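You operate a simulated robot arm through the tools that you are given. There is no shell and no other tool. Be economical: measure what you need, move in short steps, check, and stop when the job is done.

You are at the controls of a simulated two-armed robot. One attempt, no reset.

TASK
Take the tea towel from the table top and hang it over the towel rail.

The check looks at the end state, three seconds after you hand in, the way a careful person would. Anything else that was tipped, shoved, dropped, spilled or broken makes it a failure. Flat cloth is picked up by pressing the open fingertips on it (5 to 10 N) and closing them slowly along it; thin cloth reads only 2 to 8 mm in the jaws.

THE ROBOT
Two 7-joint arms with two-finger parallel grippers on one trunk, on a base that drives. Base frame: it is fixed to the floor where the robot stands at the start and does not move with it; the origin is under the middle of the robot, x ahead of it, y to its left, z up; the surface under the hand at the start is at about z = 750. Lengths are in mm, angles in rad, forces in N, time in s.
The left shoulder is at the start at [50, 165, 1205], the right one opposite. With the tool pointing down near the work surface each hand reaches from about 100 to 660 mm from the robot's upright axis, wherever it stands, measured 20 degrees to its own side. Payload 3.91 kg a hand.
The tool frame of a hand sits at the grasp point between the pads (the TCP): z along the fingers, y along the line on which they close. The tips reach 30 mm beyond it. Largest opening 110 mm; finger width 20, thickness 10; the body of the gripper, 48 by 112 mm, starts 55 mm behind the TCP.
Orientation is told as [roll, pitch, yaw] about the base's x, y, z axes, in that order, counted from this pose: with the fingers straight down and closing along the base's y, the tool's x points along the base's -x, its y along +y and its z along -z.

THE INTERFACE
- The arms move only by the tool arm_command. It takes "left_rows", "right_rows" or both (then of equal length, played together; a hand with none holds still); each is text: rows parted by semicolons, each of 7 numbers parted by spaces: the shift along the tool's x, y, z in mm, then the turn, a rotation vector about the tool's x, y, z in rad, then the gripper command, from -1 (fully open) to 1 (shut), values between in proportion. In form: dx dy dz wx wy wz gripper; .... A call has 1 to 20 rows; each row is the pose to reach, as a shift and turn from the pose commanded when the call began, along the tool's axes at that moment. A row lasts 0.2 s, in which the tool goes at most 50 mm and 0.15 rad; a call with a longer step from one row to the next is refused whole, and so is a gripper value outside its range. A pose out of reach is approached as far as the arm can. The call stops where the force on the tool passes 40 N (or 10 N more than at its start, if that is more) or the arm is blocked; 0.2 s more then pass. Each finger travels about 45 mm/s and halts on what it meets, pressing with about 28 N; the grip force reading is that of the motor and also rises with nothing between the fingers. The clock runs only during rows and for 0.2 s after the last one: add rows that repeat a pose to give the fingers time. The reply holds the time, the measured pose of the TCP, the force on the tool along the base axes, the opening and the grip force, in the units named above and with some noise, with the torque about the TCP (base axes, N m) and any sound that the robot's microphone picked up, and new pictures: "show" is both (left out), scene, wrist or none (wrist: the cameras of the hands that moved).
- Cameras (640 x 400 px; columns grow to the right, rows downward): "scene" is now at [92.8, -19, 1362.7]; the picture's right is [-0.12, -0.99, 0.00], its down [-0.82, 0.10, -0.57] and it looks along [0.56, -0.07, -0.82] (base axes); focal length 258 px, centre (320, 200). "left" rides on the left gripper at [72, -17, -103] in its tool frame; the picture's right is [0.23, 0.97, 0.00], its down [-0.76, 0.18, -0.62] and it looks along [-0.61, 0.14, 0.78] (tool axes); focal length 222 px, centre (320, 200). "right" rides on the right gripper at [72, 17, -103] in its tool frame; the picture's right is [-0.23, 0.97, 0.00], its down [-0.76, -0.18, -0.62] and it looks along [-0.61, -0.14, 0.78] (tool axes); focal length 222 px, centre (320, 200). There is no depth. A picture from a camera that has moved, and an enlarged one, comes with that camera's place and axes in the base frame and with its lens. The place of the scene camera against the robot may be out by one fixed shift of up to 25 mm in any direction.
- move_column(by): slides the trunk up (or, below 0, down) by that many mm; the arms and the scene camera ride with it, the base frame stays. It gives what a move gives, with no picture.
- roll_base(legs): drives the robot by 1 to 6 legs, each [ahead, left, turn to the left] in mm, mm and rad, along the robot's own axes; the way and the turn of a leg run together, so that a leg with both is an arc; at most 1500 mm and 3.142 rad a leg. The arms and the cameras ride along, it lands a little off, and it stops where it bumps. It gives what a move gives, and a new picture of the scene camera.
- head_to(pan, tilt): turns the head with the scene camera to pan (to the left, within 1.396 rad either way) and tilt (down, from -0.506 to 1.204), counted from straight ahead of the robot. It gives what a move gives, and a new picture of the scene camera.
- close_up(camera, box): a new picture of the part [left, top, right, bottom] of that camera's present view, enlarged. It takes no simulated time.
- hand_in(): hands the job in; it is judged then, once.

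Go step by step. Nothing tells you exact positions but the pictures and the camera data: compare them with the known pose of the tool, close in by small moves and look again before you grip or let go. The budget is 120 turns and 260 pictures, counting those below and the enlarged ones. Unless the task says otherwise, let go and move clear before handing in, and close with one line.

The tools are called after ">>>" by a JSON object that holds its "op" and its "data". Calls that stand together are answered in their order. arm_command: Moves the arms, as the interface text tells. Its arguments: {"type":"object","properties":{"left_rows":{"type":"string"},"right_rows":{"type":"string"},"show":{"type":"string","enum":["both","scene","wrist","none"]}},"required":[]} The other tools are called the same way: move_column (by) slides the trunk up or down; roll_base (legs) drives the base; head_to (pan, tilt) turns the head that bears the scene camera; close_up (camera, box) takes an enlarged picture of a part of a camera's view; hand_in () hands the job in.

At the start:

```text
time_s: 0.0
left_ee_pos: [468.8, 104.0, 990.2]
left_tool_rot: [0.0, 0.001, 0.001]
left_contact_force: [0.3, -1.1, 0.4]
left_ft_torque: [-0.02, -0.02, 0.02]
left_opening: 110.1
left_gripper_force: 0.0
right_ee_pos: [344.8, -232.6, 939.1]
right_tool_rot: [0.0, -0.001, 0.0]
right_contact_force: [0.2, -0.2, -0.3]
right_ft_torque: [-0.01, -0.03, -0.02]
right_opening: 110.1
right_gripper_force: 0.0
trunk travel left (down, up): [-425.0, 78.0]
robot x, y, heading: [-1.4, 2.6, -0.003]
head pan, tilt: [-0.117, 0.969]
```

scene: 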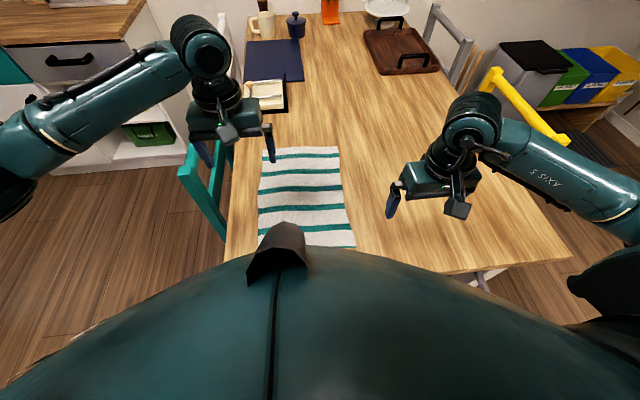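
right: 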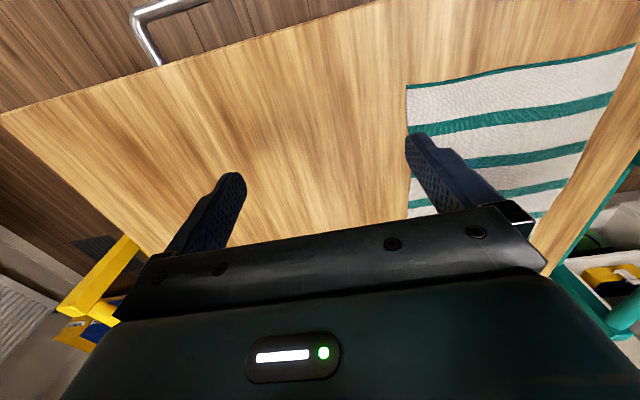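
left: 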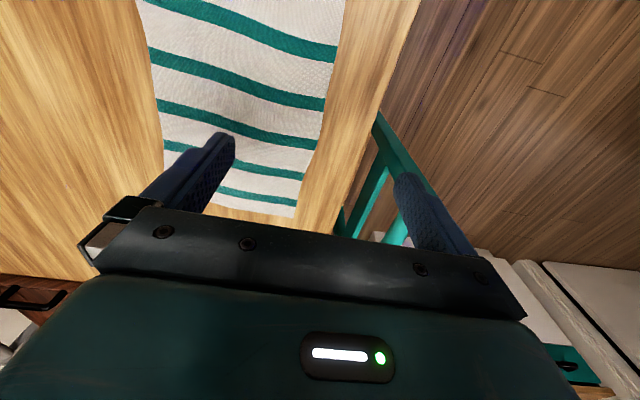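

I see the striped towel on the near-left of the table, and a chrome bar by the near table edge on the right. I'll look around with the head to find the rail.

>>> {"op": "close_up", "data": {"camera": "right", "box": [60, 0, 300, 150]}}

>>> {"op": "head_to", "data": {"pan": -0.9, "tilt": 0.9}}

>>> {"op": "head_to", "data": {"pan": 0.9, "tilt": 0.6}}

>>> {"op": "head_to", "data": {"pan": 0, "tilt": 0.3}}

```text
2.67 times, centred on (180, 75) of right
camera zoom: at [272.5, -216.7, 1041.5], right [0.23, 0.97, 0.0], down [0.76, -0.18, 0.62], along [0.61, -0.14, -0.78], focal length 592 px, centre (693, 533)
```

zoom: 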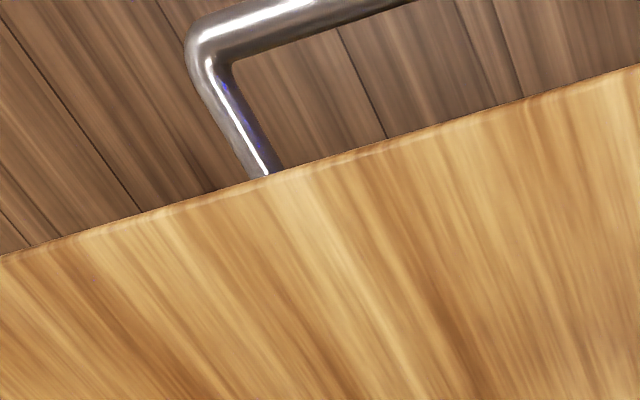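

```text
time_s: 1.1
left_ee_pos: [469.4, 104.3, 989.9]
left_tool_rot: [0.0, 0.001, 0.002]
left_contact_force: [-0.4, -0.7, -0.4]
left_ft_torque: [-0.02, 0.0, 0.01]
left_opening: 110.2
left_gripper_force: 0.0
right_ee_pos: [344.7, -232.7, 937.7]
right_tool_rot: [0.001, -0.001, 0.0]
right_contact_force: [-0.2, 0.2, 0.3]
right_ft_torque: [0.0, 0.0, -0.02]
right_opening: 110.1
right_gripper_force: 0.0
trunk travel left (down, up): [-425.0, 78.0]
robot x, y, heading: [-1.7, -1.3, 0.003]
head pan, tilt: [-0.901, 0.901]
camera scene: at [68.7, -69.7, 1367.7], right [-0.78, -0.62, 0.0], down [-0.49, 0.61, -0.62], along [0.39, -0.49, -0.78], focal length 258 px, centre (320, 200)
```

scene: 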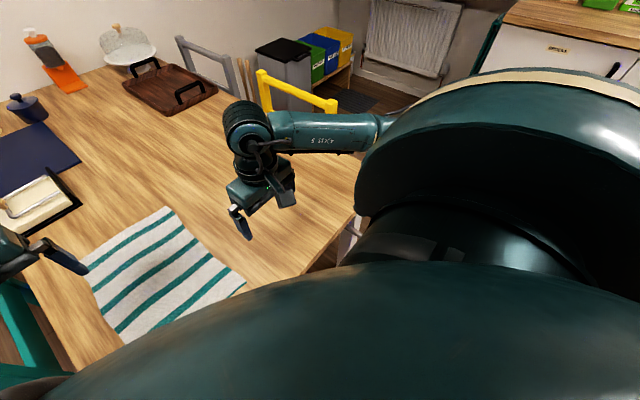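

```text
time_s: 2.9
left_ee_pos: [469.6, 102.9, 990.5]
left_tool_rot: [0.0, 0.002, 0.001]
left_contact_force: [-0.2, -0.2, -0.9]
left_ft_torque: [-0.01, 0.03, 0.0]
left_opening: 109.9
left_gripper_force: 0.1
right_ee_pos: [344.6, -234.1, 937.7]
right_tool_rot: [-0.001, -0.001, 0.001]
right_contact_force: [-0.5, 0.2, 0.3]
right_ft_torque: [-0.03, 0.05, 0.03]
right_opening: 110.2
right_gripper_force: 0.1
trunk travel left (down, up): [-425.0, 78.0]
robot x, y, heading: [1.0, 2.3, 0.002]
head pan, tilt: [0.901, 0.6]
camera scene: at [76.6, 58.6, 1392.5], right [0.78, -0.62, 0.0], down [-0.35, -0.44, -0.83], along [0.51, 0.65, -0.56], focal length 258 px, centre (320, 200)
```

scene: 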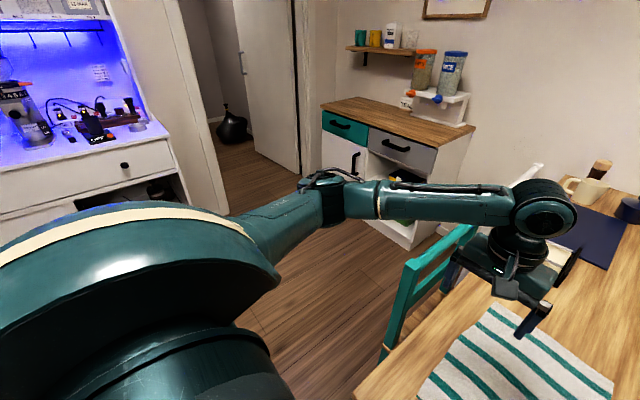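

```text
time_s: 4.1
left_ee_pos: [469.6, 103.2, 989.0]
left_tool_rot: [-0.002, -0.001, 0.001]
left_contact_force: [0.1, 0.0, 0.2]
left_ft_torque: [0.0, 0.0, 0.03]
left_opening: 109.8
left_gripper_force: 0.1
right_ee_pos: [345.7, -233.9, 938.4]
right_tool_rot: [-0.001, -0.002, -0.001]
right_contact_force: [0.6, -0.1, 0.4]
right_ft_torque: [0.01, -0.03, 0.0]
right_opening: 110.0
right_gripper_force: 0.1
trunk travel left (down, up): [-425.0, 78.0]
robot x, y, heading: [2.0, 1.7, -0.001]
head pan, tilt: [0.0, 0.3]
camera scene: at [115.1, -10.5, 1419.9], right [0.0, -1.0, 0.0], down [-0.3, 0.0, -0.96], along [0.96, 0.0, -0.3], focal length 258 px, centre (320, 200)
```

scene: 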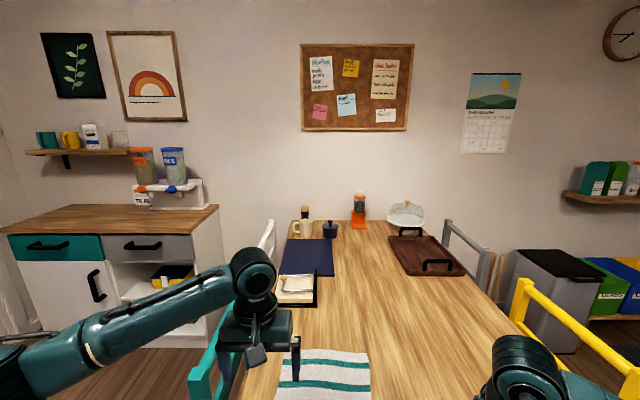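

The rail runs along y at the near table edge (around x≈225, y from -400 leftwards). I'll check the room to the sides before backing up to see it better.

>>> {"op": "head_to", "data": {"pan": -1.39, "tilt": 0.6}}

>>> {"op": "head_to", "data": {"pan": 1.39, "tilt": 0.6}}

```text
time_s: 5.7
left_ee_pos: [469.6, 103.4, 990.6]
left_tool_rot: [0.0, -0.001, 0.002]
left_contact_force: [-0.4, 0.4, -0.6]
left_ft_torque: [-0.01, -0.04, -0.04]
left_opening: 110.0
left_gripper_force: 0.2
right_ee_pos: [344.3, -234.3, 938.8]
right_tool_rot: [-0.001, 0.0, 0.0]
right_contact_force: [0.6, 0.2, -0.3]
right_ft_torque: [-0.03, 0.01, 0.01]
right_opening: 109.7
right_gripper_force: 0.0
trunk travel left (down, up): [-425.0, 78.0]
robot x, y, heading: [1.2, 0.3, -0.002]
head pan, tilt: [-1.389, 0.6]
camera scene: at [37.7, -97.5, 1392.5], right [-0.98, -0.18, 0.0], down [-0.1, 0.56, -0.83], along [0.15, -0.81, -0.56], focal length 258 px, centre (320, 200)
```

scene: 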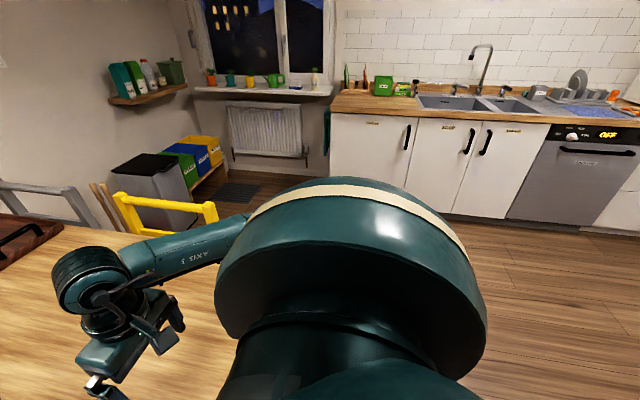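

```text
time_s: 8.1
left_ee_pos: [469.3, 102.8, 990.6]
left_tool_rot: [0.001, 0.001, 0.001]
left_contact_force: [0.0, -0.7, -0.1]
left_ft_torque: [0.0, 0.02, 0.02]
left_opening: 110.0
left_gripper_force: 0.0
right_ee_pos: [345.2, -232.4, 939.0]
right_tool_rot: [0.0, 0.001, 0.001]
right_contact_force: [0.9, -1.0, -0.3]
right_ft_torque: [0.0, -0.01, 0.02]
right_opening: 109.9
right_gripper_force: 0.1
trunk travel left (down, up): [-425.0, 78.0]
robot x, y, heading: [-0.4, -1.2, -0.0]
head pan, tilt: [1.389, 0.6]
camera scene: at [37.7, 76.3, 1392.5], right [0.98, -0.18, 0.0], down [-0.1, -0.56, -0.83], along [0.15, 0.81, -0.56], focal length 258 px, centre (320, 200)
```

scene: 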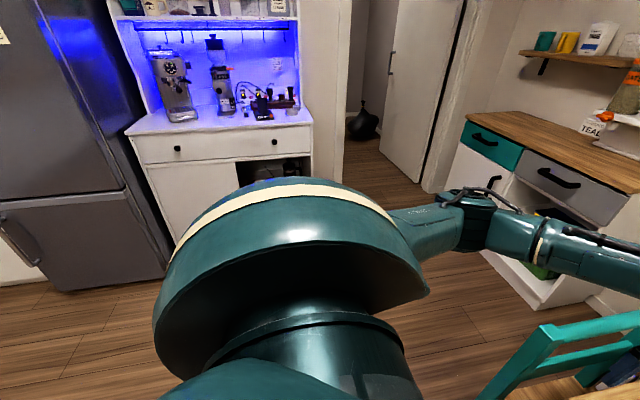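

The floor behind looks open. I'll back up 300 mm and look down at the rail.

>>> {"op": "roll_base", "data": {"legs": [[-300, 0, 0]]}}

>>> {"op": "head_to", "data": {"pan": -0.1, "tilt": 0.85}}

>>> {"op": "close_up", "data": {"camera": "right", "box": [0, 0, 640, 400]}}

>>> {"op": "close_up", "data": {"camera": "left", "box": [0, 0, 640, 400]}}

```text
time_s: 10.2
left_ee_pos: [168.0, 103.1, 991.2]
left_tool_rot: [0.0, 0.001, -0.002]
left_contact_force: [0.0, 0.6, 0.4]
left_ft_torque: [0.02, 0.01, 0.02]
left_opening: 109.7
left_gripper_force: 0.1
right_ee_pos: [45.3, -232.9, 937.8]
right_tool_rot: [-0.001, 0.002, -0.004]
right_contact_force: [-1.0, 0.3, 0.3]
right_ft_torque: [0.01, 0.01, 0.04]
right_opening: 109.9
right_gripper_force: 0.1
trunk travel left (down, up): [-425.0, 78.0]
robot x, y, heading: [-300.4, -1.7, -0.004]
head pan, tilt: [1.389, 0.6]
camera scene: at [-262.5, 76.6, 1392.5], right [0.98, -0.18, 0.0], down [-0.1, -0.56, -0.83], along [0.15, 0.81, -0.56], focal length 258 px, centre (320, 200)
```

scene: 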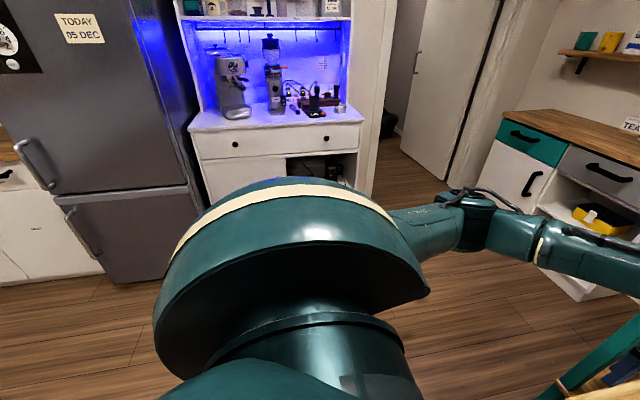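

```text
time_s: 11.7
left_ee_pos: [169.9, 102.8, 991.2]
left_tool_rot: [-0.001, -0.001, -0.001]
left_contact_force: [-0.6, 0.7, -1.0]
left_ft_torque: [-0.04, -0.01, -0.01]
left_opening: 109.9
left_gripper_force: 0.0
right_ee_pos: [44.7, -233.9, 938.4]
right_tool_rot: [-0.001, 0.0, -0.004]
right_contact_force: [0.9, 0.1, 1.1]
right_ft_torque: [0.0, 0.01, -0.01]
right_opening: 109.7
right_gripper_force: 0.1
trunk travel left (down, up): [-425.0, 78.0]
robot x, y, heading: [-302.0, 1.2, -0.001]
head pan, tilt: [-0.099, 0.85]
camera scene: at [-200.3, -18.2, 1371.6], right [-0.1, -0.99, 0.0], down [-0.75, 0.08, -0.66], along [0.66, -0.07, -0.75], focal length 258 px, centre (320, 200)
```

scene: 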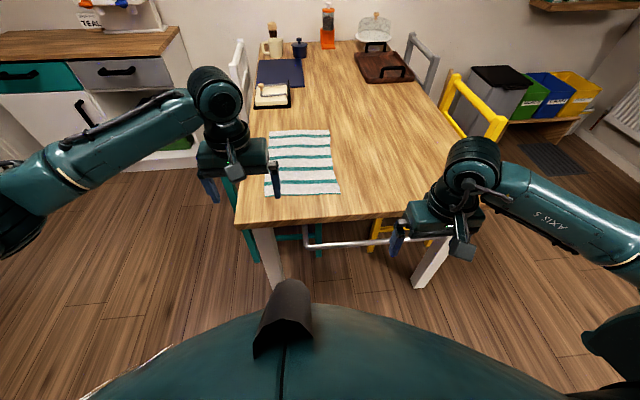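

```text
1.00 times, centred on (320, 200) of right (not enlarged: the box is as wide or as high as the picture)
camera zoom: at [-27.8, -217.0, 1041.5], right [0.23, 0.97, 0.0], down [0.76, -0.18, 0.62], along [0.61, -0.14, -0.78], focal length 222 px, centre (320, 200)
```

zoom: 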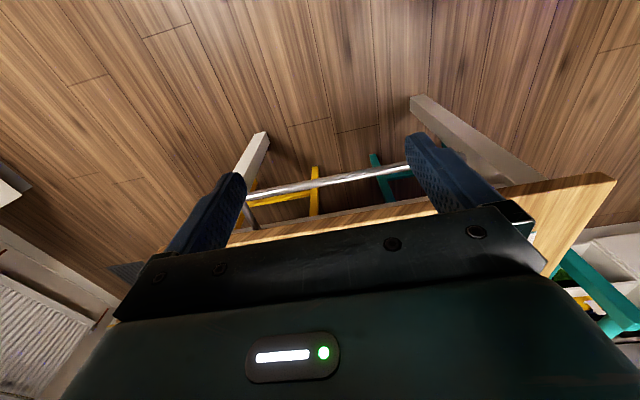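

```text
1.00 times, centred on (320, 200) of left (not enlarged: the box is as wide or as high as the picture)
camera zoom: at [98.1, 85.3, 1094.3], right [-0.23, 0.97, 0.0], down [0.76, 0.18, 0.62], along [0.61, 0.14, -0.78], focal length 222 px, centre (320, 200)
```

zoom: 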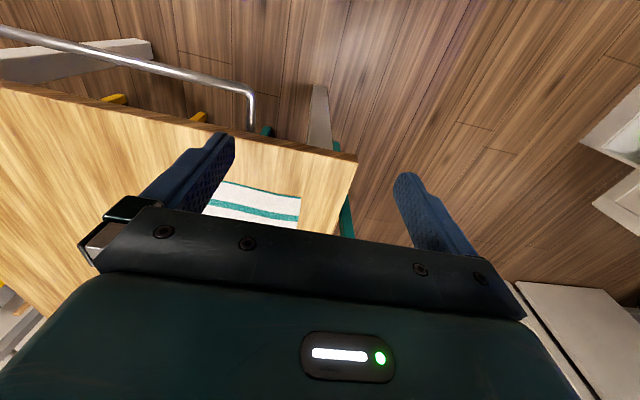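

Triangulating: rail along y from about -400 to -8, at x≈210, z≈685, with a ~45 mm gap to the table edge (x≈262). The towel covers x≈370–735, y≈-145–95. The plan is to pinch the near edge with both hands, lift it high over the gap, thread the free end down between table and rail, then lay the held end over the robot side. I'll move forward and position the hands now.

>>> {"op": "roll_base", "data": {"legs": [[150, -25, 0]]}}

>>> {"op": "head_to", "data": {"pan": -0.1, "tilt": 0.95}}

```text
time_s: 13.1
left_ee_pos: [319.6, 75.8, 989.7]
left_tool_rot: [0.0, 0.002, -0.003]
left_contact_force: [-0.3, -0.2, 0.0]
left_ft_torque: [0.04, 0.03, -0.04]
left_opening: 110.1
left_gripper_force: 0.0
right_ee_pos: [195.4, -260.2, 938.4]
right_tool_rot: [0.0, 0.0, -0.005]
right_contact_force: [0.2, -0.5, -0.9]
right_ft_torque: [0.0, 0.01, -0.03]
right_opening: 110.1
right_gripper_force: 0.0
trunk travel left (down, up): [-425.0, 78.0]
robot x, y, heading: [-152.7, -27.7, -0.004]
head pan, tilt: [-0.099, 0.85]
camera scene: at [-50.9, -44.2, 1371.5], right [-0.1, -0.99, 0.0], down [-0.75, 0.08, -0.66], along [0.66, -0.07, -0.75], focal length 258 px, centre (320, 200)
```

scene: 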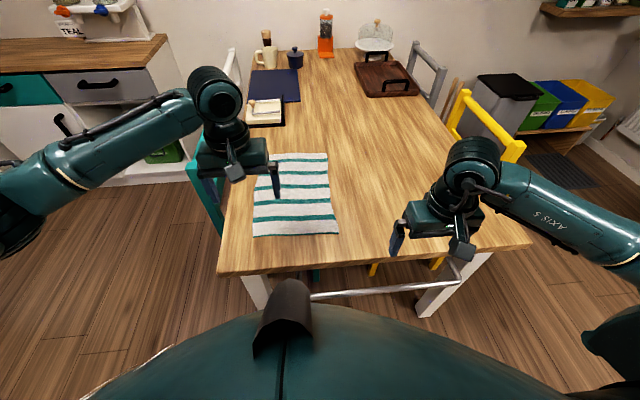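

```text
time_s: 13.8
left_ee_pos: [319.0, 77.1, 989.4]
left_tool_rot: [0.0, 0.0, -0.003]
left_contact_force: [0.0, 0.6, -0.9]
left_ft_torque: [0.02, 0.04, -0.01]
left_opening: 109.9
left_gripper_force: 0.2
right_ee_pos: [193.5, -259.2, 937.4]
right_tool_rot: [-0.001, -0.001, -0.005]
right_contact_force: [0.8, 0.4, -0.1]
right_ft_torque: [0.01, 0.01, 0.01]
right_opening: 110.1
right_gripper_force: 0.1
trunk travel left (down, up): [-425.0, 78.0]
robot x, y, heading: [-151.2, -27.9, -0.012]
head pan, tilt: [-0.099, 0.949]
camera scene: at [-57.2, -43.5, 1364.1], right [-0.1, -0.99, 0.0], down [-0.81, 0.08, -0.58], along [0.58, -0.06, -0.81], focal length 258 px, centre (320, 200)
```

scene: 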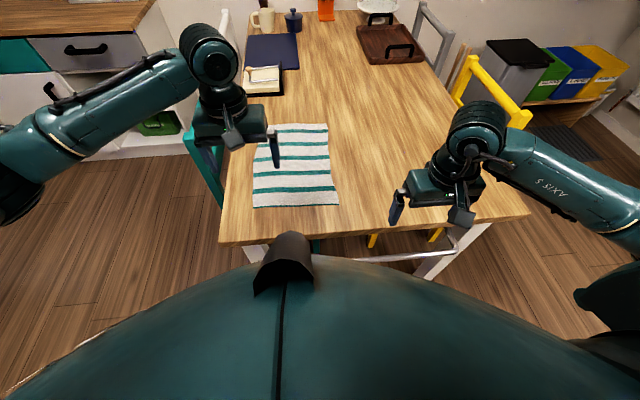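

The towel's near edge is clearly visible. I'll bring both hands above its near corners with the fingers half closed.

>>> {"op": "arm_command", "data": {"right_rows": "-31 25 10 0 0 0 0.1; -62 50 20 0 0 0 0.1; -93 75 40 0 0 0 0.1; -124 100 60 0 0 0 0.1; -155 125 75 0 0 0 0.1; -186 149 88 0 0 0 0.1; -186 149 88 0 0 0 0.1", "left_rows": "-10 -2 23 0 0 0 0.1; -20 -4 46 0 0 0 0.1; -30 -6 70 0 0 0 0.1; -40 -8 93 0 0 0 0.1; -50 -10 117 0 0 0 0.1; -61 -12 140 0 0 0 0.1; -61 -12 140 0 0 0 0.1"}}

```text
time_s: 15.4
left_ee_pos: [377.5, 63.7, 851.0]
left_tool_rot: [0.0, -0.002, -0.003]
left_contact_force: [1.0, -0.1, 0.3]
left_ft_torque: [0.02, -0.03, 0.02]
left_opening: 49.3
left_gripper_force: 0.0
right_ee_pos: [378.4, -109.9, 850.3]
right_tool_rot: [0.0, -0.001, -0.004]
right_contact_force: [1.6, 0.3, 0.0]
right_ft_torque: [0.0, -0.05, -0.02]
right_opening: 49.1
right_gripper_force: 0.0
trunk travel left (down, up): [-425.0, 78.0]
robot x, y, heading: [-152.0, -27.6, -0.006]
head pan, tilt: [-0.099, 0.949]
camera scene: at [-57.4, -43.7, 1364.1], right [-0.1, -0.99, 0.0], down [-0.81, 0.08, -0.58], along [0.58, -0.06, -0.81], focal length 258 px, centre (320, 200)
camera right: at [306.0, -93.2, 952.4], right [0.23, 0.97, 0.0], down [0.76, -0.18, 0.62], along [0.61, -0.14, -0.78], focal length 222 px, centre (320, 200)
camera left: at [306.3, 46.5, 955.2], right [-0.22, 0.97, 0.0], down [0.76, 0.17, 0.62], along [0.61, 0.14, -0.78], focal length 222 px, centre (320, 200)
```

scene: 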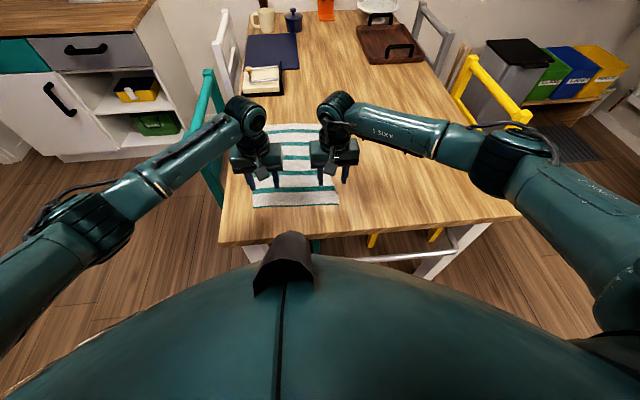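
right: 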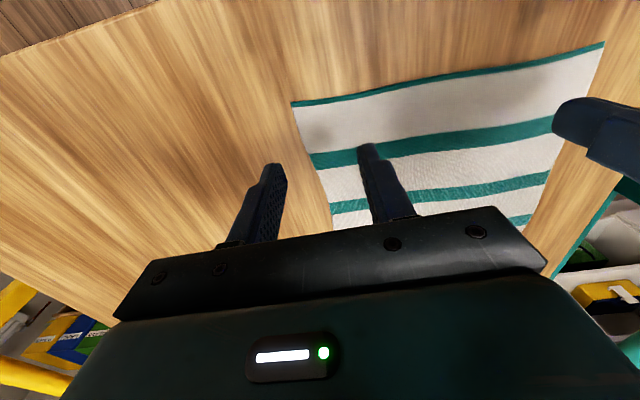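
left: 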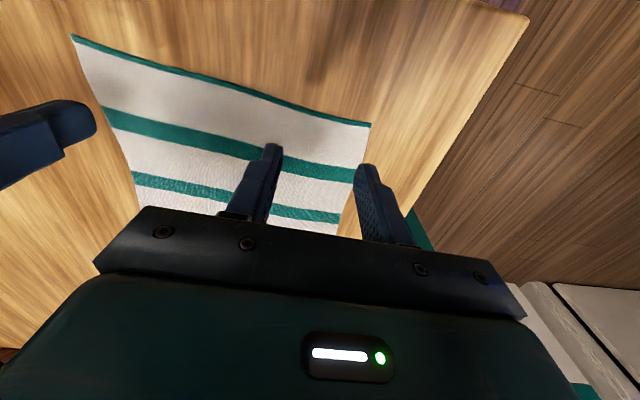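

Near-edge corners compute to (354,-128) and (367,109). I'll centre the hands about 38 mm in from each corner and 17 mm over the edge, and come down to just above the cloth.

>>> {"op": "arm_command", "data": {"right_rows": "2 10 20 0 0 0 0.15; 5 20 40 0 0 0 0.15; 5 20 60 0 0 0 0.15; 5 20 60 0 0 0 0.15", "left_rows": "-1 4 20 0 0 0 0.15; -3.5 7 40 0 0 0 0.15; -3.5 7 61 0 0 0 0.15; -3.5 7 61 0 0 0 0.15", "show": "wrist"}}

```text
time_s: 16.4
left_ee_pos: [382.4, 70.3, 791.1]
left_tool_rot: [0.0, 0.002, -0.004]
left_contact_force: [0.4, 1.0, 0.6]
left_ft_torque: [-0.01, 0.0, 0.01]
left_opening: 46.5
left_gripper_force: 0.1
right_ee_pos: [374.0, -90.6, 788.9]
right_tool_rot: [0.0, -0.001, -0.005]
right_contact_force: [0.1, 0.2, 1.6]
right_ft_torque: [0.01, -0.01, 0.02]
right_opening: 46.7
right_gripper_force: 0.0
trunk travel left (down, up): [-425.0, 78.0]
robot x, y, heading: [-153.5, -23.1, -0.003]
head pan, tilt: [-0.099, 0.949]
camera right: at [300.8, -74.2, 892.5], right [0.23, 0.97, 0.0], down [0.76, -0.18, 0.62], along [0.61, -0.14, -0.78], focal length 222 px, centre (320, 200)
camera left: at [310.8, 52.9, 894.1], right [-0.22, 0.97, 0.0], down [0.76, 0.17, 0.62], along [0.61, 0.14, -0.78], focal length 222 px, centre (320, 200)
```

right: 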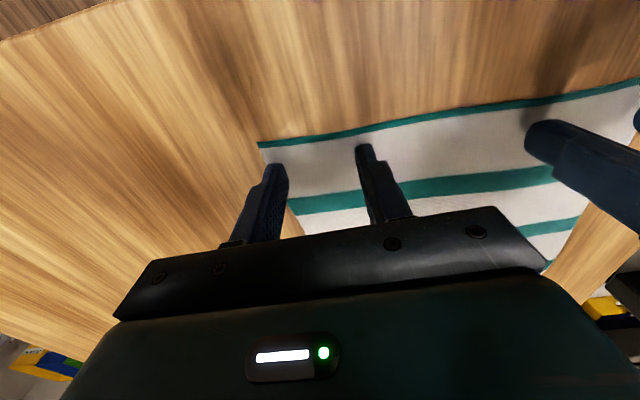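
left: 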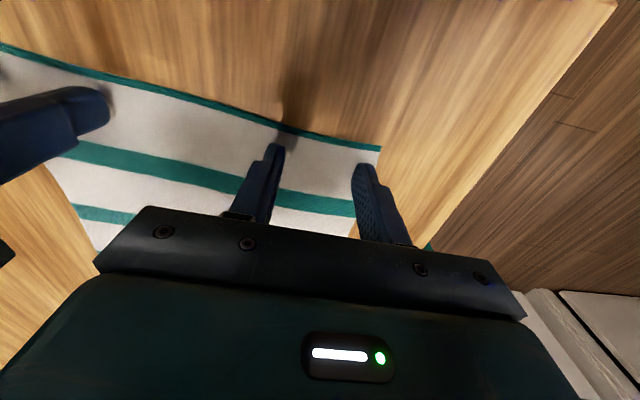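

Both hands are placed well just above the cloth near the corners. I'll lower gently to make contact.

>>> {"op": "arm_command", "data": {"right_rows": "0 0 4 0 0 0 0.15; 0 0 7 0 0 0 0.15; 0 0 7 0 0 0 0.15", "left_rows": "0 0 4 0 0 0 0.15; 0 0 8 0 0 0 0.15; 0 0 8 0 0 0 0.15", "show": "none"}}

```text
time_s: 17.2
left_ee_pos: [384.0, 70.2, 782.9]
left_tool_rot: [0.0, 0.0, -0.003]
left_contact_force: [0.2, -0.8, 0.3]
left_ft_torque: [0.02, 0.01, -0.01]
left_opening: 47.0
left_gripper_force: 0.1
right_ee_pos: [373.2, -92.1, 783.1]
right_tool_rot: [-0.001, 0.0, -0.004]
right_contact_force: [-0.8, 0.5, 0.4]
right_ft_torque: [-0.02, 0.0, 0.01]
right_opening: 46.8
right_gripper_force: 0.1
trunk travel left (down, up): [-425.0, 78.0]
robot x, y, heading: [-152.7, -28.6, -0.002]
head pan, tilt: [-0.099, 0.949]
```

>>> {"op": "arm_command", "data": {"right_rows": "0 0 2 0 0 0 0.15; 0 0 3.5 0 0 0 0.15; 0 0 3.5 0 0 0 0.15", "left_rows": "0 0 2 0 0 0 0.15; 0 0 3.5 0 0 0 0.15; 0 0 3.5 0 0 0 0.15", "show": "none"}}

```text
time_s: 18.0
left_ee_pos: [382.7, 70.3, 781.3]
left_tool_rot: [-0.002, -0.005, -0.003]
left_contact_force: [-1.3, 1.7, 19.8]
left_ft_torque: [0.39, 0.13, 0.05]
left_opening: 46.8
left_gripper_force: 0.1
right_ee_pos: [374.1, -91.5, 781.1]
right_tool_rot: [0.001, -0.005, -0.005]
right_contact_force: [0.3, 1.1, 3.5]
right_ft_torque: [-0.01, 0.04, -0.05]
right_opening: 46.5
right_gripper_force: 0.0
trunk travel left (down, up): [-425.0, 78.0]
robot x, y, heading: [-152.1, -25.9, -0.006]
head pan, tilt: [-0.099, 0.949]
```

Left presses a bit too hard (20 N) and right a bit lightly (3.5 N), so I'll trim both by about a millimetre before closing.

>>> {"op": "arm_command", "data": {"right_rows": "0 0 0.5 0 0 0 0.15; 0 0 0.5 0 0 0 0.15", "left_rows": "0 0 -1.2 0 0 0 0.15; 0 0 -1.2 0 0 0 0.15", "show": "none"}}

```text
time_s: 18.6
left_ee_pos: [383.5, 71.4, 781.3]
left_tool_rot: [-0.003, -0.002, -0.004]
left_contact_force: [3.8, -1.1, 14.7]
left_ft_torque: [0.25, -0.05, -0.08]
left_opening: 46.8
left_gripper_force: 0.1
right_ee_pos: [372.8, -91.3, 781.5]
right_tool_rot: [0.002, -0.004, -0.005]
right_contact_force: [-3.8, -1.3, 14.8]
right_ft_torque: [-0.23, 0.13, -0.08]
right_opening: 46.7
right_gripper_force: 0.1
trunk travel left (down, up): [-425.0, 78.0]
robot x, y, heading: [-148.6, -24.9, -0.005]
head pan, tilt: [-0.099, 0.949]
```

>>> {"op": "arm_command", "data": {"right_rows": "0 0 -0.6 0 0 0 0.2; 0 0 -0.6 0 0 0 0.27; 0 0 -0.6 0 0 0 0.34; 0 0 -0.6 0 0 0 0.41; 0 0 -0.6 0 0 0 0.48; 0 0 -0.6 0 0 0 0.55; 0 0 -0.6 0 0 0 0.62; 0 0 -0.6 0 0 0 0.69; 0 0 -0.6 0 0 0 0.76; 0 0 -0.6 0 0 0 0.83; 0 0 -0.6 0 0 0 0.9; 0 0 -0.6 0 0 0 1; 0 0 -0.6 0 0 0 1; 0 0 -0.6 0 0 0 1", "left_rows": "0 0 -0.6 0 0 0 0.2; 0 0 -0.6 0 0 0 0.27; 0 0 -0.6 0 0 0 0.34; 0 0 -0.6 0 0 0 0.41; 0 0 -0.6 0 0 0 0.48; 0 0 -0.6 0 0 0 0.55; 0 0 -0.6 0 0 0 0.62; 0 0 -0.6 0 0 0 0.69; 0 0 -0.6 0 0 0 0.76; 0 0 -0.6 0 0 0 0.83; 0 0 -0.6 0 0 0 0.9; 0 0 -0.6 0 0 0 1; 0 0 -0.6 0 0 0 1; 0 0 -0.6 0 0 0 1", "show": "wrist"}}

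```text
time_s: 21.6
left_ee_pos: [381.4, 70.3, 780.6]
left_tool_rot: [-0.002, 0.0, -0.005]
left_contact_force: [0.9, -8.0, 11.6]
left_ft_torque: [-0.2, 0.04, 0.05]
left_opening: 2.0
left_gripper_force: 27.6
right_ee_pos: [373.6, -91.7, 780.8]
right_tool_rot: [0.002, -0.003, -0.006]
right_contact_force: [-1.0, 4.0, 18.4]
right_ft_torque: [0.11, 0.07, -0.03]
right_opening: 6.0
right_gripper_force: 28.4
trunk travel left (down, up): [-425.0, 78.0]
robot x, y, heading: [-150.9, -26.6, -0.007]
head pan, tilt: [-0.099, 0.949]
camera right: at [300.5, -75.1, 884.5], right [0.23, 0.97, 0.0], down [0.76, -0.18, 0.63], along [0.61, -0.14, -0.78], focal length 222 px, centre (320, 200)
camera left: at [309.8, 52.6, 884.8], right [-0.22, 0.97, 0.0], down [0.76, 0.18, 0.62], along [0.61, 0.14, -0.78], focal length 222 px, centre (320, 200)
```

right: 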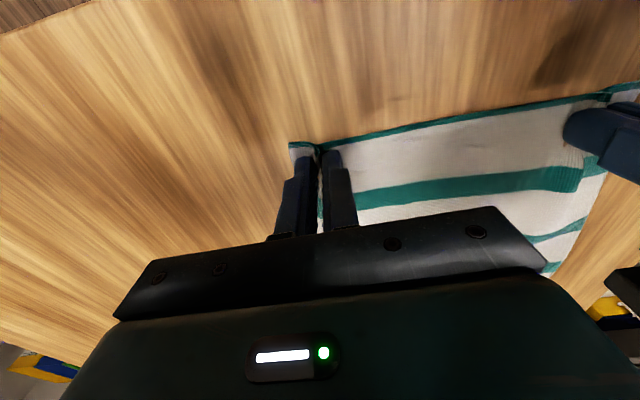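
left: 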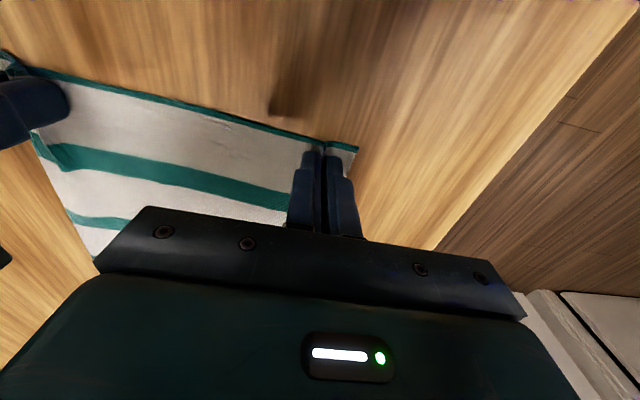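

Both jaws read cloth (2 and 6 mm), with folds between the fingers. I'll lift 60 mm to test the hold.

>>> {"op": "arm_command", "data": {"right_rows": "0 0 -15 0 0 0 1; 0 0 -30 0 0 0 1; 0 0 -45 0 0 0 1; 0 0 -60 0 0 0 1; 0 0 -60 0 0 0 1", "left_rows": "0 0 -15 0 0 0 1; 0 0 -30 0 0 0 1; 0 0 -45 0 0 0 1; 0 0 -60 0 0 0 1; 0 0 -60 0 0 0 1"}}

```text
time_s: 22.8
left_ee_pos: [382.9, 70.6, 839.2]
left_tool_rot: [0.0, 0.002, -0.004]
left_contact_force: [-0.6, -7.0, -0.1]
left_ft_torque: [-0.26, 0.01, 0.05]
left_opening: 2.1
left_gripper_force: 27.9
right_ee_pos: [375.4, -92.1, 840.4]
right_tool_rot: [0.0, 0.0, -0.006]
right_contact_force: [-0.2, 7.8, 0.1]
right_ft_torque: [0.23, -0.02, 0.04]
right_opening: 6.0
right_gripper_force: 27.9
trunk travel left (down, up): [-425.0, 78.0]
robot x, y, heading: [-152.9, -27.9, -0.004]
head pan, tilt: [-0.099, 0.949]
camera scene: at [-57.1, -43.5, 1364.1], right [-0.1, -0.99, 0.0], down [-0.81, 0.08, -0.58], along [0.58, -0.06, -0.81], focal length 258 px, centre (320, 200)
camera right: at [302.6, -75.1, 943.4], right [0.23, 0.97, 0.0], down [0.76, -0.18, 0.62], along [0.61, -0.14, -0.78], focal length 222 px, centre (320, 200)
camera left: at [311.1, 53.7, 943.7], right [-0.22, 0.97, 0.0], down [0.76, 0.17, 0.62], along [0.61, 0.14, -0.78], focal length 222 px, centre (320, 200)
```

scene: 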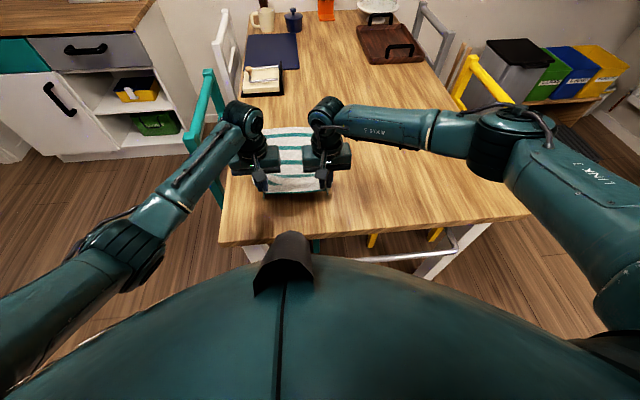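
right: 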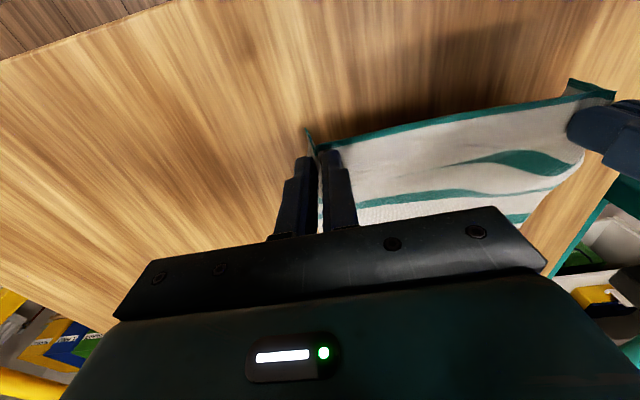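
left: 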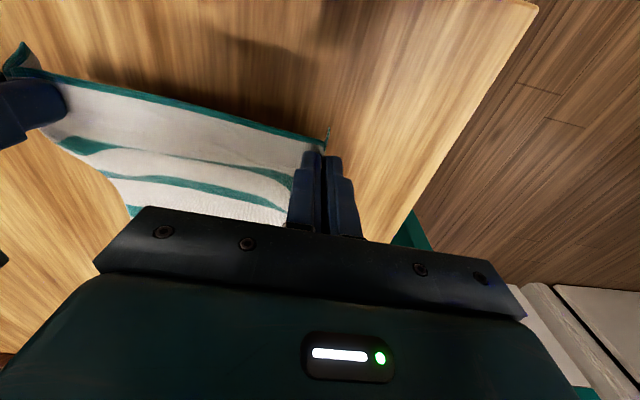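

The towel is held taut at both corners. I'll ease the hands a few mm together and lift to about z=1060 while drawing toward the robot.

>>> {"op": "arm_command", "data": {"right_rows": "8 3 -30 0 0 0 1; 16 3 -60 0 0 0 1; 24 3 -90 0 0 0 1; 32 3 -120 0 0 0 1; 40 3 -150 0 0 0 1; 48 3 -180 0 0 0 1; 55 3 -200 0 0 0 1; 60 3 -220 0 0 0 1; 60 3 -220 0 0 0 1; 60 3 -220 0 0 0 1", "left_rows": "8 -3 -30 0 0 0 1; 16 -3 -60 0 0 0 1; 24 -3 -90 0 0 0 1; 32 -3 -120 0 0 0 1; 40 -3 -150 0 0 0 1; 50 -3 -180 0 0 0 1; 60 -3 -200 0 0 0 1; 67 -3 -220 0 0 0 1; 67 -3 -220 0 0 0 1; 67 -3 -220 0 0 0 1"}}

```text
time_s: 25.0
left_ee_pos: [314.5, 68.2, 1061.3]
left_tool_rot: [0.0, -0.001, -0.004]
left_contact_force: [0.4, -0.7, -0.1]
left_ft_torque: [0.0, -0.02, 0.03]
left_opening: 2.3
left_gripper_force: 28.7
right_ee_pos: [315.2, -89.3, 1059.6]
right_tool_rot: [0.001, -0.001, -0.006]
right_contact_force: [-1.0, 0.8, -0.3]
right_ft_torque: [0.03, 0.01, 0.03]
right_opening: 4.9
right_gripper_force: 28.4
trunk travel left (down, up): [-425.0, 78.0]
robot x, y, heading: [-152.0, -25.2, -0.001]
head pan, tilt: [-0.099, 0.949]
camera scene: at [-57.2, -43.5, 1364.1], right [-0.1, -0.99, 0.0], down [-0.81, 0.08, -0.58], along [0.58, -0.06, -0.81], focal length 258 px, centre (320, 200)
camera right: at [241.8, -72.2, 1163.1], right [0.23, 0.97, 0.0], down [0.76, -0.18, 0.62], along [0.61, -0.14, -0.78], focal length 222 px, centre (320, 200)
camera left: at [244.0, 51.3, 1164.3], right [-0.22, 0.97, 0.0], down [0.76, 0.17, 0.62], along [0.61, 0.14, -0.78], focal length 222 px, centre (320, 200)
```

scene: 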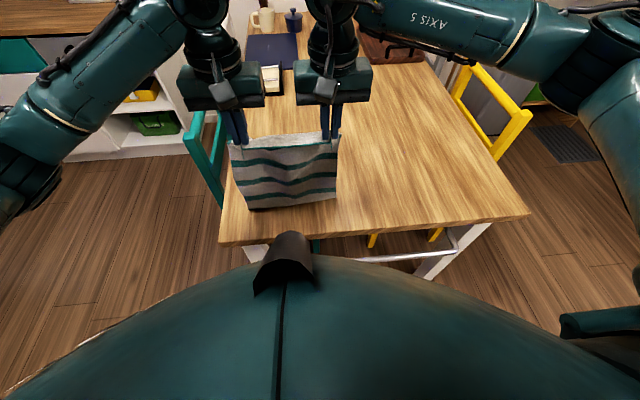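
right: 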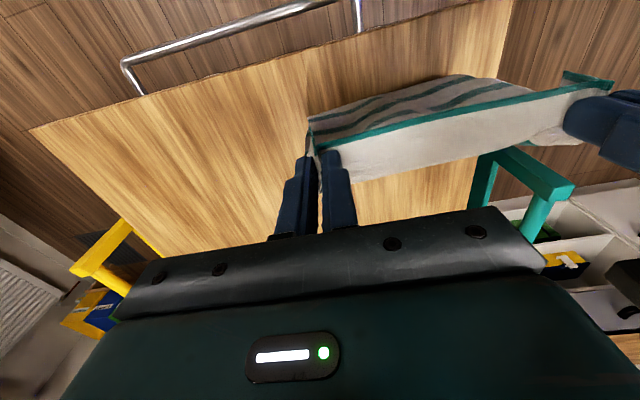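
left: 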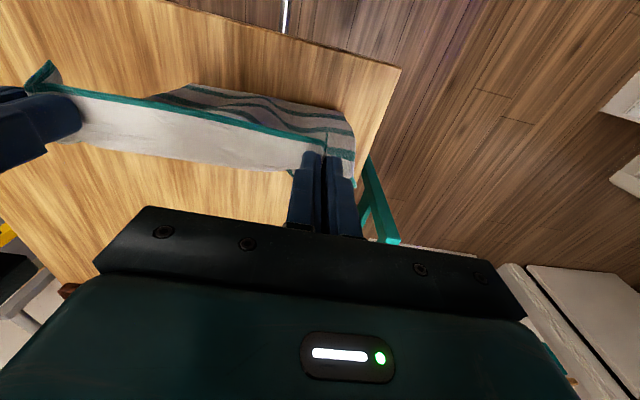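

Refined from the wrist views: rail x≈215, z≈680, y from -440 to -4; table edge x≈268, so the gap centre is x≈245. I'll raise the trunk a bit, then drive sideways to centre the towel on the rail.

>>> {"op": "move_column", "data": {"by": 40}}

>>> {"op": "roll_base", "data": {"legs": [[0, -212, 0]]}}

>>> {"op": "close_up", "data": {"camera": "right", "box": [0, 0, 640, 400]}}

>>> {"op": "close_up", "data": {"camera": "left", "box": [0, 0, 640, 400]}}

```text
time_s: 25.8
left_ee_pos: [316.3, 69.0, 1102.1]
left_tool_rot: [0.001, 0.002, -0.004]
left_contact_force: [-0.9, -0.1, 0.3]
left_ft_torque: [0.0, -0.01, 0.01]
left_opening: 1.9
left_gripper_force: 27.5
right_ee_pos: [314.9, -89.9, 1099.1]
right_tool_rot: [0.001, -0.001, -0.005]
right_contact_force: [-0.5, -0.1, 0.0]
right_ft_torque: [0.05, 0.04, -0.02]
right_opening: 5.2
right_gripper_force: 28.1
trunk travel left (down, up): [-465.0, 38.0]
robot x, y, heading: [-150.4, -26.9, -0.001]
head pan, tilt: [-0.099, 0.949]
```

```text
time_s: 28.3
left_ee_pos: [314.2, -138.8, 1100.4]
left_tool_rot: [0.001, 0.001, -0.001]
left_contact_force: [0.5, -0.1, 0.3]
left_ft_torque: [-0.02, 0.01, 0.01]
left_opening: 1.9
left_gripper_force: 27.9
right_ee_pos: [312.2, -297.1, 1100.0]
right_tool_rot: [0.0, 0.0, -0.003]
right_contact_force: [0.3, 1.7, -0.5]
right_ft_torque: [0.01, -0.01, -0.03]
right_opening: 5.1
right_gripper_force: 27.8
trunk travel left (down, up): [-465.0, 38.0]
robot x, y, heading: [-152.3, -237.9, 0.0]
head pan, tilt: [-0.099, 0.949]
camera scene: at [-58.0, -252.1, 1404.1], right [-0.1, -0.99, 0.0], down [-0.81, 0.08, -0.58], along [0.58, -0.06, -0.81], focal length 258 px, centre (320, 200)
```

scene: 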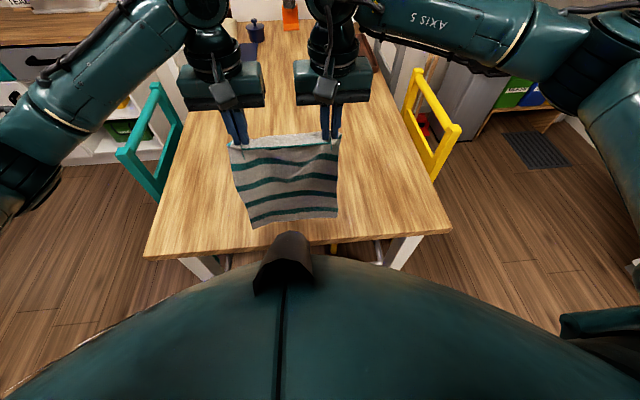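

```text
1.00 times, centred on (320, 200) of right (not enlarged: the box is as wide or as high as the picture)
camera zoom: at [241.1, -280.2, 1202.8], right [0.23, 0.97, 0.0], down [0.76, -0.18, 0.62], along [0.61, -0.14, -0.78], focal length 222 px, centre (320, 200)
```

zoom: 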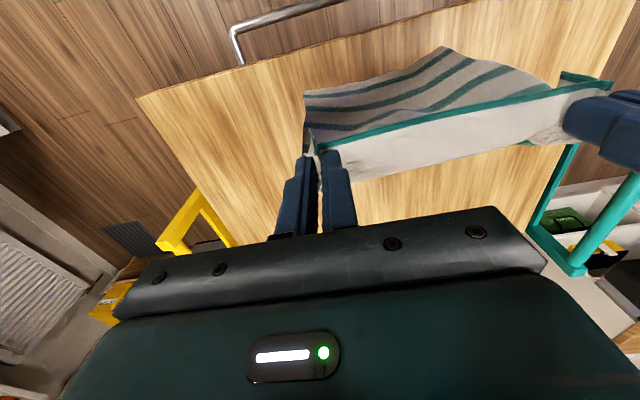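

```text
1.00 times, centred on (320, 200) of left (not enlarged: the box is as wide or as high as the picture)
camera zoom: at [243.1, -156.9, 1204.1], right [-0.23, 0.97, 0.0], down [0.76, 0.18, 0.62], along [0.61, 0.14, -0.78], focal length 222 px, centre (320, 200)
```

zoom: 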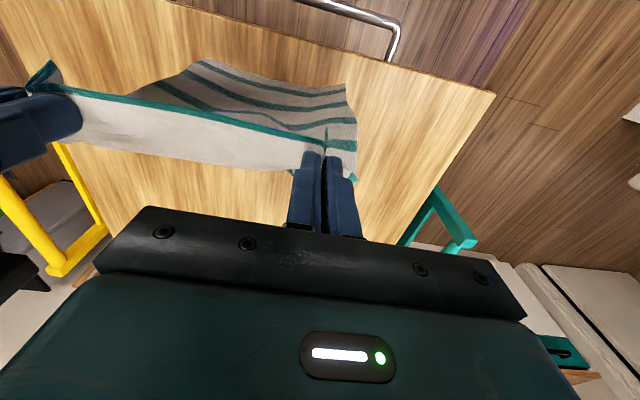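

The bottom edge now hangs free at z≈790–810, straight below the hands (x≈316–325). I'll move slowly 71 mm toward the robot so it hangs over the gap.

>>> {"op": "arm_command", "data": {"right_rows": "7 0 0 0 0 0 1; 14 0 0 0 0 0 1; 21 0 0 0 0 0 1; 28 0 0 0 0 0 1; 35 0 0 0 0 0 1; 42 0 0 0 0 0 1; 49 0 0 0 0 0 1; 56 0 0 0 0 0 1; 62 0 0 0 0 0 1; 67 0 0 0 0 0 1; 70 0 0 0 0 0 1; 70 0 0 0 0 0 1; 70 0 0 0 0 0 1; 70 0 0 0 0 0 1; 70 0 0 0 0 0 1", "left_rows": "7 0 0 0 0 0 1; 14 0 0 0 0 0 1; 21 0 0 0 0 0 1; 28 0 0 0 0 0 1; 35 0 0 0 0 0 1; 42 0 0 0 0 0 1; 49 0 0 0 0 0 1; 57 0 0 0 0 0 1; 64 0 0 0 0 0 1; 69 0 0 0 0 0 1; 72 0 0 0 0 0 1; 72 0 0 0 0 0 1; 72 0 0 0 0 0 1; 72 0 0 0 0 0 1; 72 0 0 0 0 0 1", "show": "wrist"}}

>>> {"op": "head_to", "data": {"pan": 0, "tilt": 1.15}}

```text
time_s: 31.5
left_ee_pos: [242.3, -137.8, 1100.2]
left_tool_rot: [0.0, -0.001, -0.001]
left_contact_force: [-0.4, -1.4, 0.1]
left_ft_torque: [0.01, -0.01, -0.03]
left_opening: 2.1
left_gripper_force: 27.9
right_ee_pos: [243.6, -297.5, 1100.9]
right_tool_rot: [0.0, -0.001, -0.004]
right_contact_force: [0.2, 1.2, 0.2]
right_ft_torque: [0.01, -0.05, 0.0]
right_opening: 5.0
right_gripper_force: 28.4
trunk travel left (down, up): [-465.0, 38.0]
robot x, y, heading: [-152.0, -231.6, -0.004]
head pan, tilt: [-0.099, 0.949]
camera right: at [171.4, -280.6, 1203.0], right [0.23, 0.97, 0.0], down [0.76, -0.18, 0.62], along [0.61, -0.14, -0.78], focal length 222 px, centre (320, 200)
camera left: at [170.6, -156.7, 1204.3], right [-0.23, 0.97, 0.0], down [0.76, 0.18, 0.62], along [0.61, 0.14, -0.78], focal length 222 px, centre (320, 200)
```

right: 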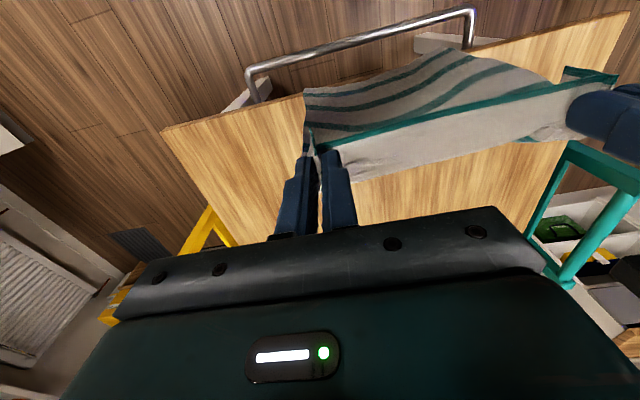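
left: 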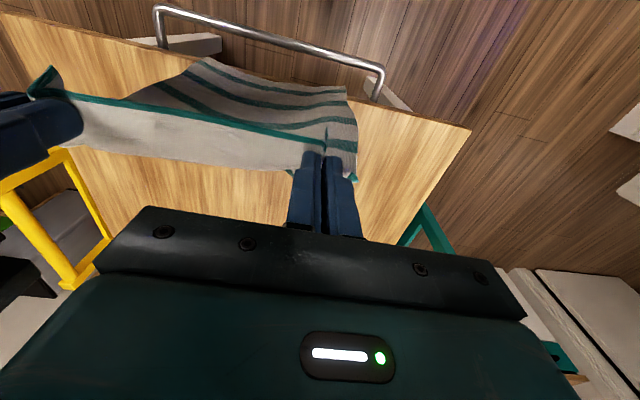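

```text
time_s: 32.2
left_ee_pos: [241.1, -138.9, 1101.1]
left_tool_rot: [0.001, 0.0, -0.003]
left_contact_force: [1.0, -1.0, 0.2]
left_ft_torque: [-0.06, -0.02, 0.03]
left_opening: 2.1
left_gripper_force: 28.1
right_ee_pos: [244.2, -296.3, 1099.0]
right_tool_rot: [0.0, -0.001, -0.003]
right_contact_force: [0.6, 1.3, -0.4]
right_ft_torque: [0.04, 0.0, -0.04]
right_opening: 5.4
right_gripper_force: 27.9
trunk travel left (down, up): [-465.0, 38.0]
robot x, y, heading: [-153.0, -234.0, -0.009]
head pan, tilt: [0.0, 1.15]
camera scene: at [-70.7, -244.6, 1390.8], right [0.0, -1.0, 0.0], down [-0.91, 0.0, -0.41], along [0.41, 0.0, -0.91], focal length 258 px, centre (320, 200)
```

scene: 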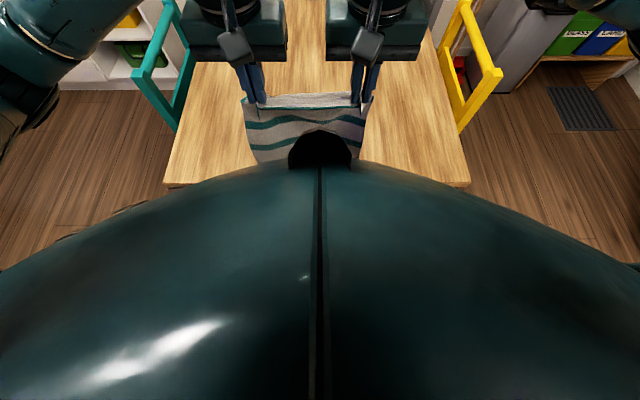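

Updated rail estimate: x≈215, z≈700, y from -437 to -20; table edge x≈269. The cloth hangs over the gap, so I'll lower 80 mm slowly and check which side of the rail the bottom goes.

>>> {"op": "arm_command", "data": {"right_rows": "2 0 8 0 0 0 1; 4 0 16 0 0 0 1; 4 0 24 0 0 0 1; 4 0 32 0 0 0 1; 4 0 40 0 0 0 1; 4 0 48 0 0 0 1; 4 0 56 0 0 0 1; 4 0 64 0 0 0 1; 4 0 72 0 0 0 1; 4 0 80 0 0 0 1; 4 0 80 0 0 0 1; 4 0 80 0 0 0 1", "left_rows": "0 0 8 0 0 0 1; 0 0 16 0 0 0 1; 0 0 24 0 0 0 1; 0 0 32 0 0 0 1; 0 0 40 0 0 0 1; 0 0 48 0 0 0 1; 0 0 56 0 0 0 1; 0 0 64 0 0 0 1; 0 0 72 0 0 0 1; 0 0 80 0 0 0 1; 0 0 80 0 0 0 1; 0 0 80 0 0 0 1", "show": "wrist"}}

>>> {"op": "close_up", "data": {"camera": "right", "box": [220, 0, 540, 200]}}

>>> {"op": "close_up", "data": {"camera": "left", "box": [120, 0, 440, 200]}}

```text
time_s: 34.8
left_ee_pos: [242.3, -138.3, 1020.1]
left_tool_rot: [-0.002, 0.001, -0.002]
left_contact_force: [-0.7, -1.0, -0.5]
left_ft_torque: [-0.03, 0.02, 0.02]
left_opening: 2.0
left_gripper_force: 28.9
right_ee_pos: [239.9, -296.3, 1018.8]
right_tool_rot: [0.001, -0.001, -0.002]
right_contact_force: [-0.5, 0.3, 0.5]
right_ft_torque: [0.01, -0.02, -0.02]
right_opening: 5.3
right_gripper_force: 28.2
trunk travel left (down, up): [-465.0, 38.0]
robot x, y, heading: [-151.1, -232.3, -0.001]
head pan, tilt: [0.0, 1.15]
camera right: at [167.2, -280.1, 1122.1], right [0.23, 0.97, 0.0], down [0.76, -0.18, 0.62], along [0.61, -0.14, -0.78], focal length 222 px, centre (320, 200)
camera left: at [171.4, -156.4, 1123.7], right [-0.23, 0.97, 0.0], down [0.76, 0.18, 0.62], along [0.61, 0.14, -0.78], focal length 222 px, centre (320, 200)
```

right: 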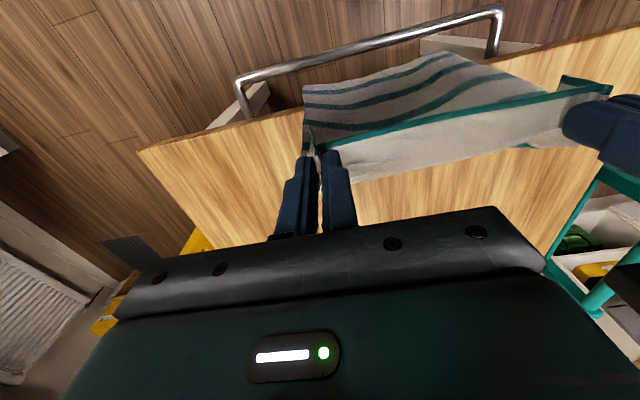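
left: 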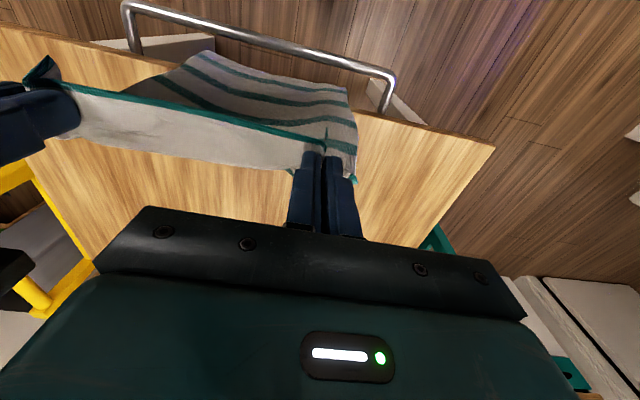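

```text
2.00 times, centred on (380, 100) of right
camera zoom: at [167.2, -280.1, 1122.1], right [0.23, 0.97, 0.0], down [0.76, -0.18, 0.62], along [0.61, -0.14, -0.78], focal length 444 px, centre (200, 400)
```

zoom: 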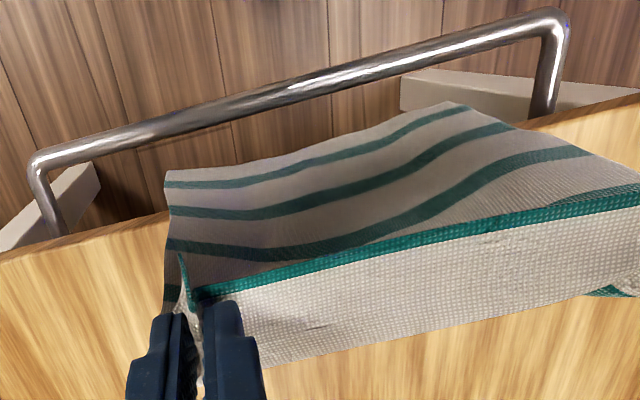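

```text
2.00 times, centred on (280, 100) of left
camera zoom: at [171.4, -156.4, 1123.7], right [-0.23, 0.97, 0.0], down [0.76, 0.18, 0.62], along [0.61, 0.14, -0.78], focal length 444 px, centre (400, 400)
```

zoom: 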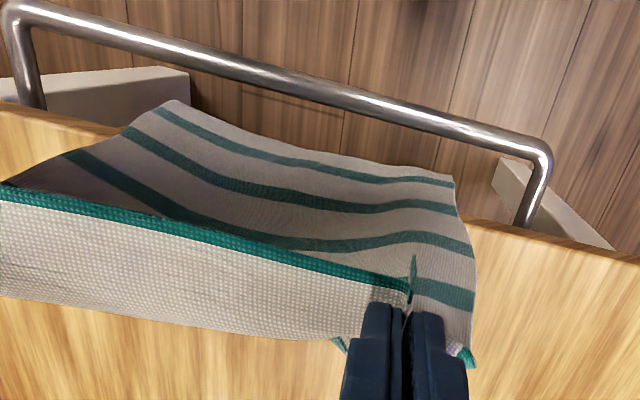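

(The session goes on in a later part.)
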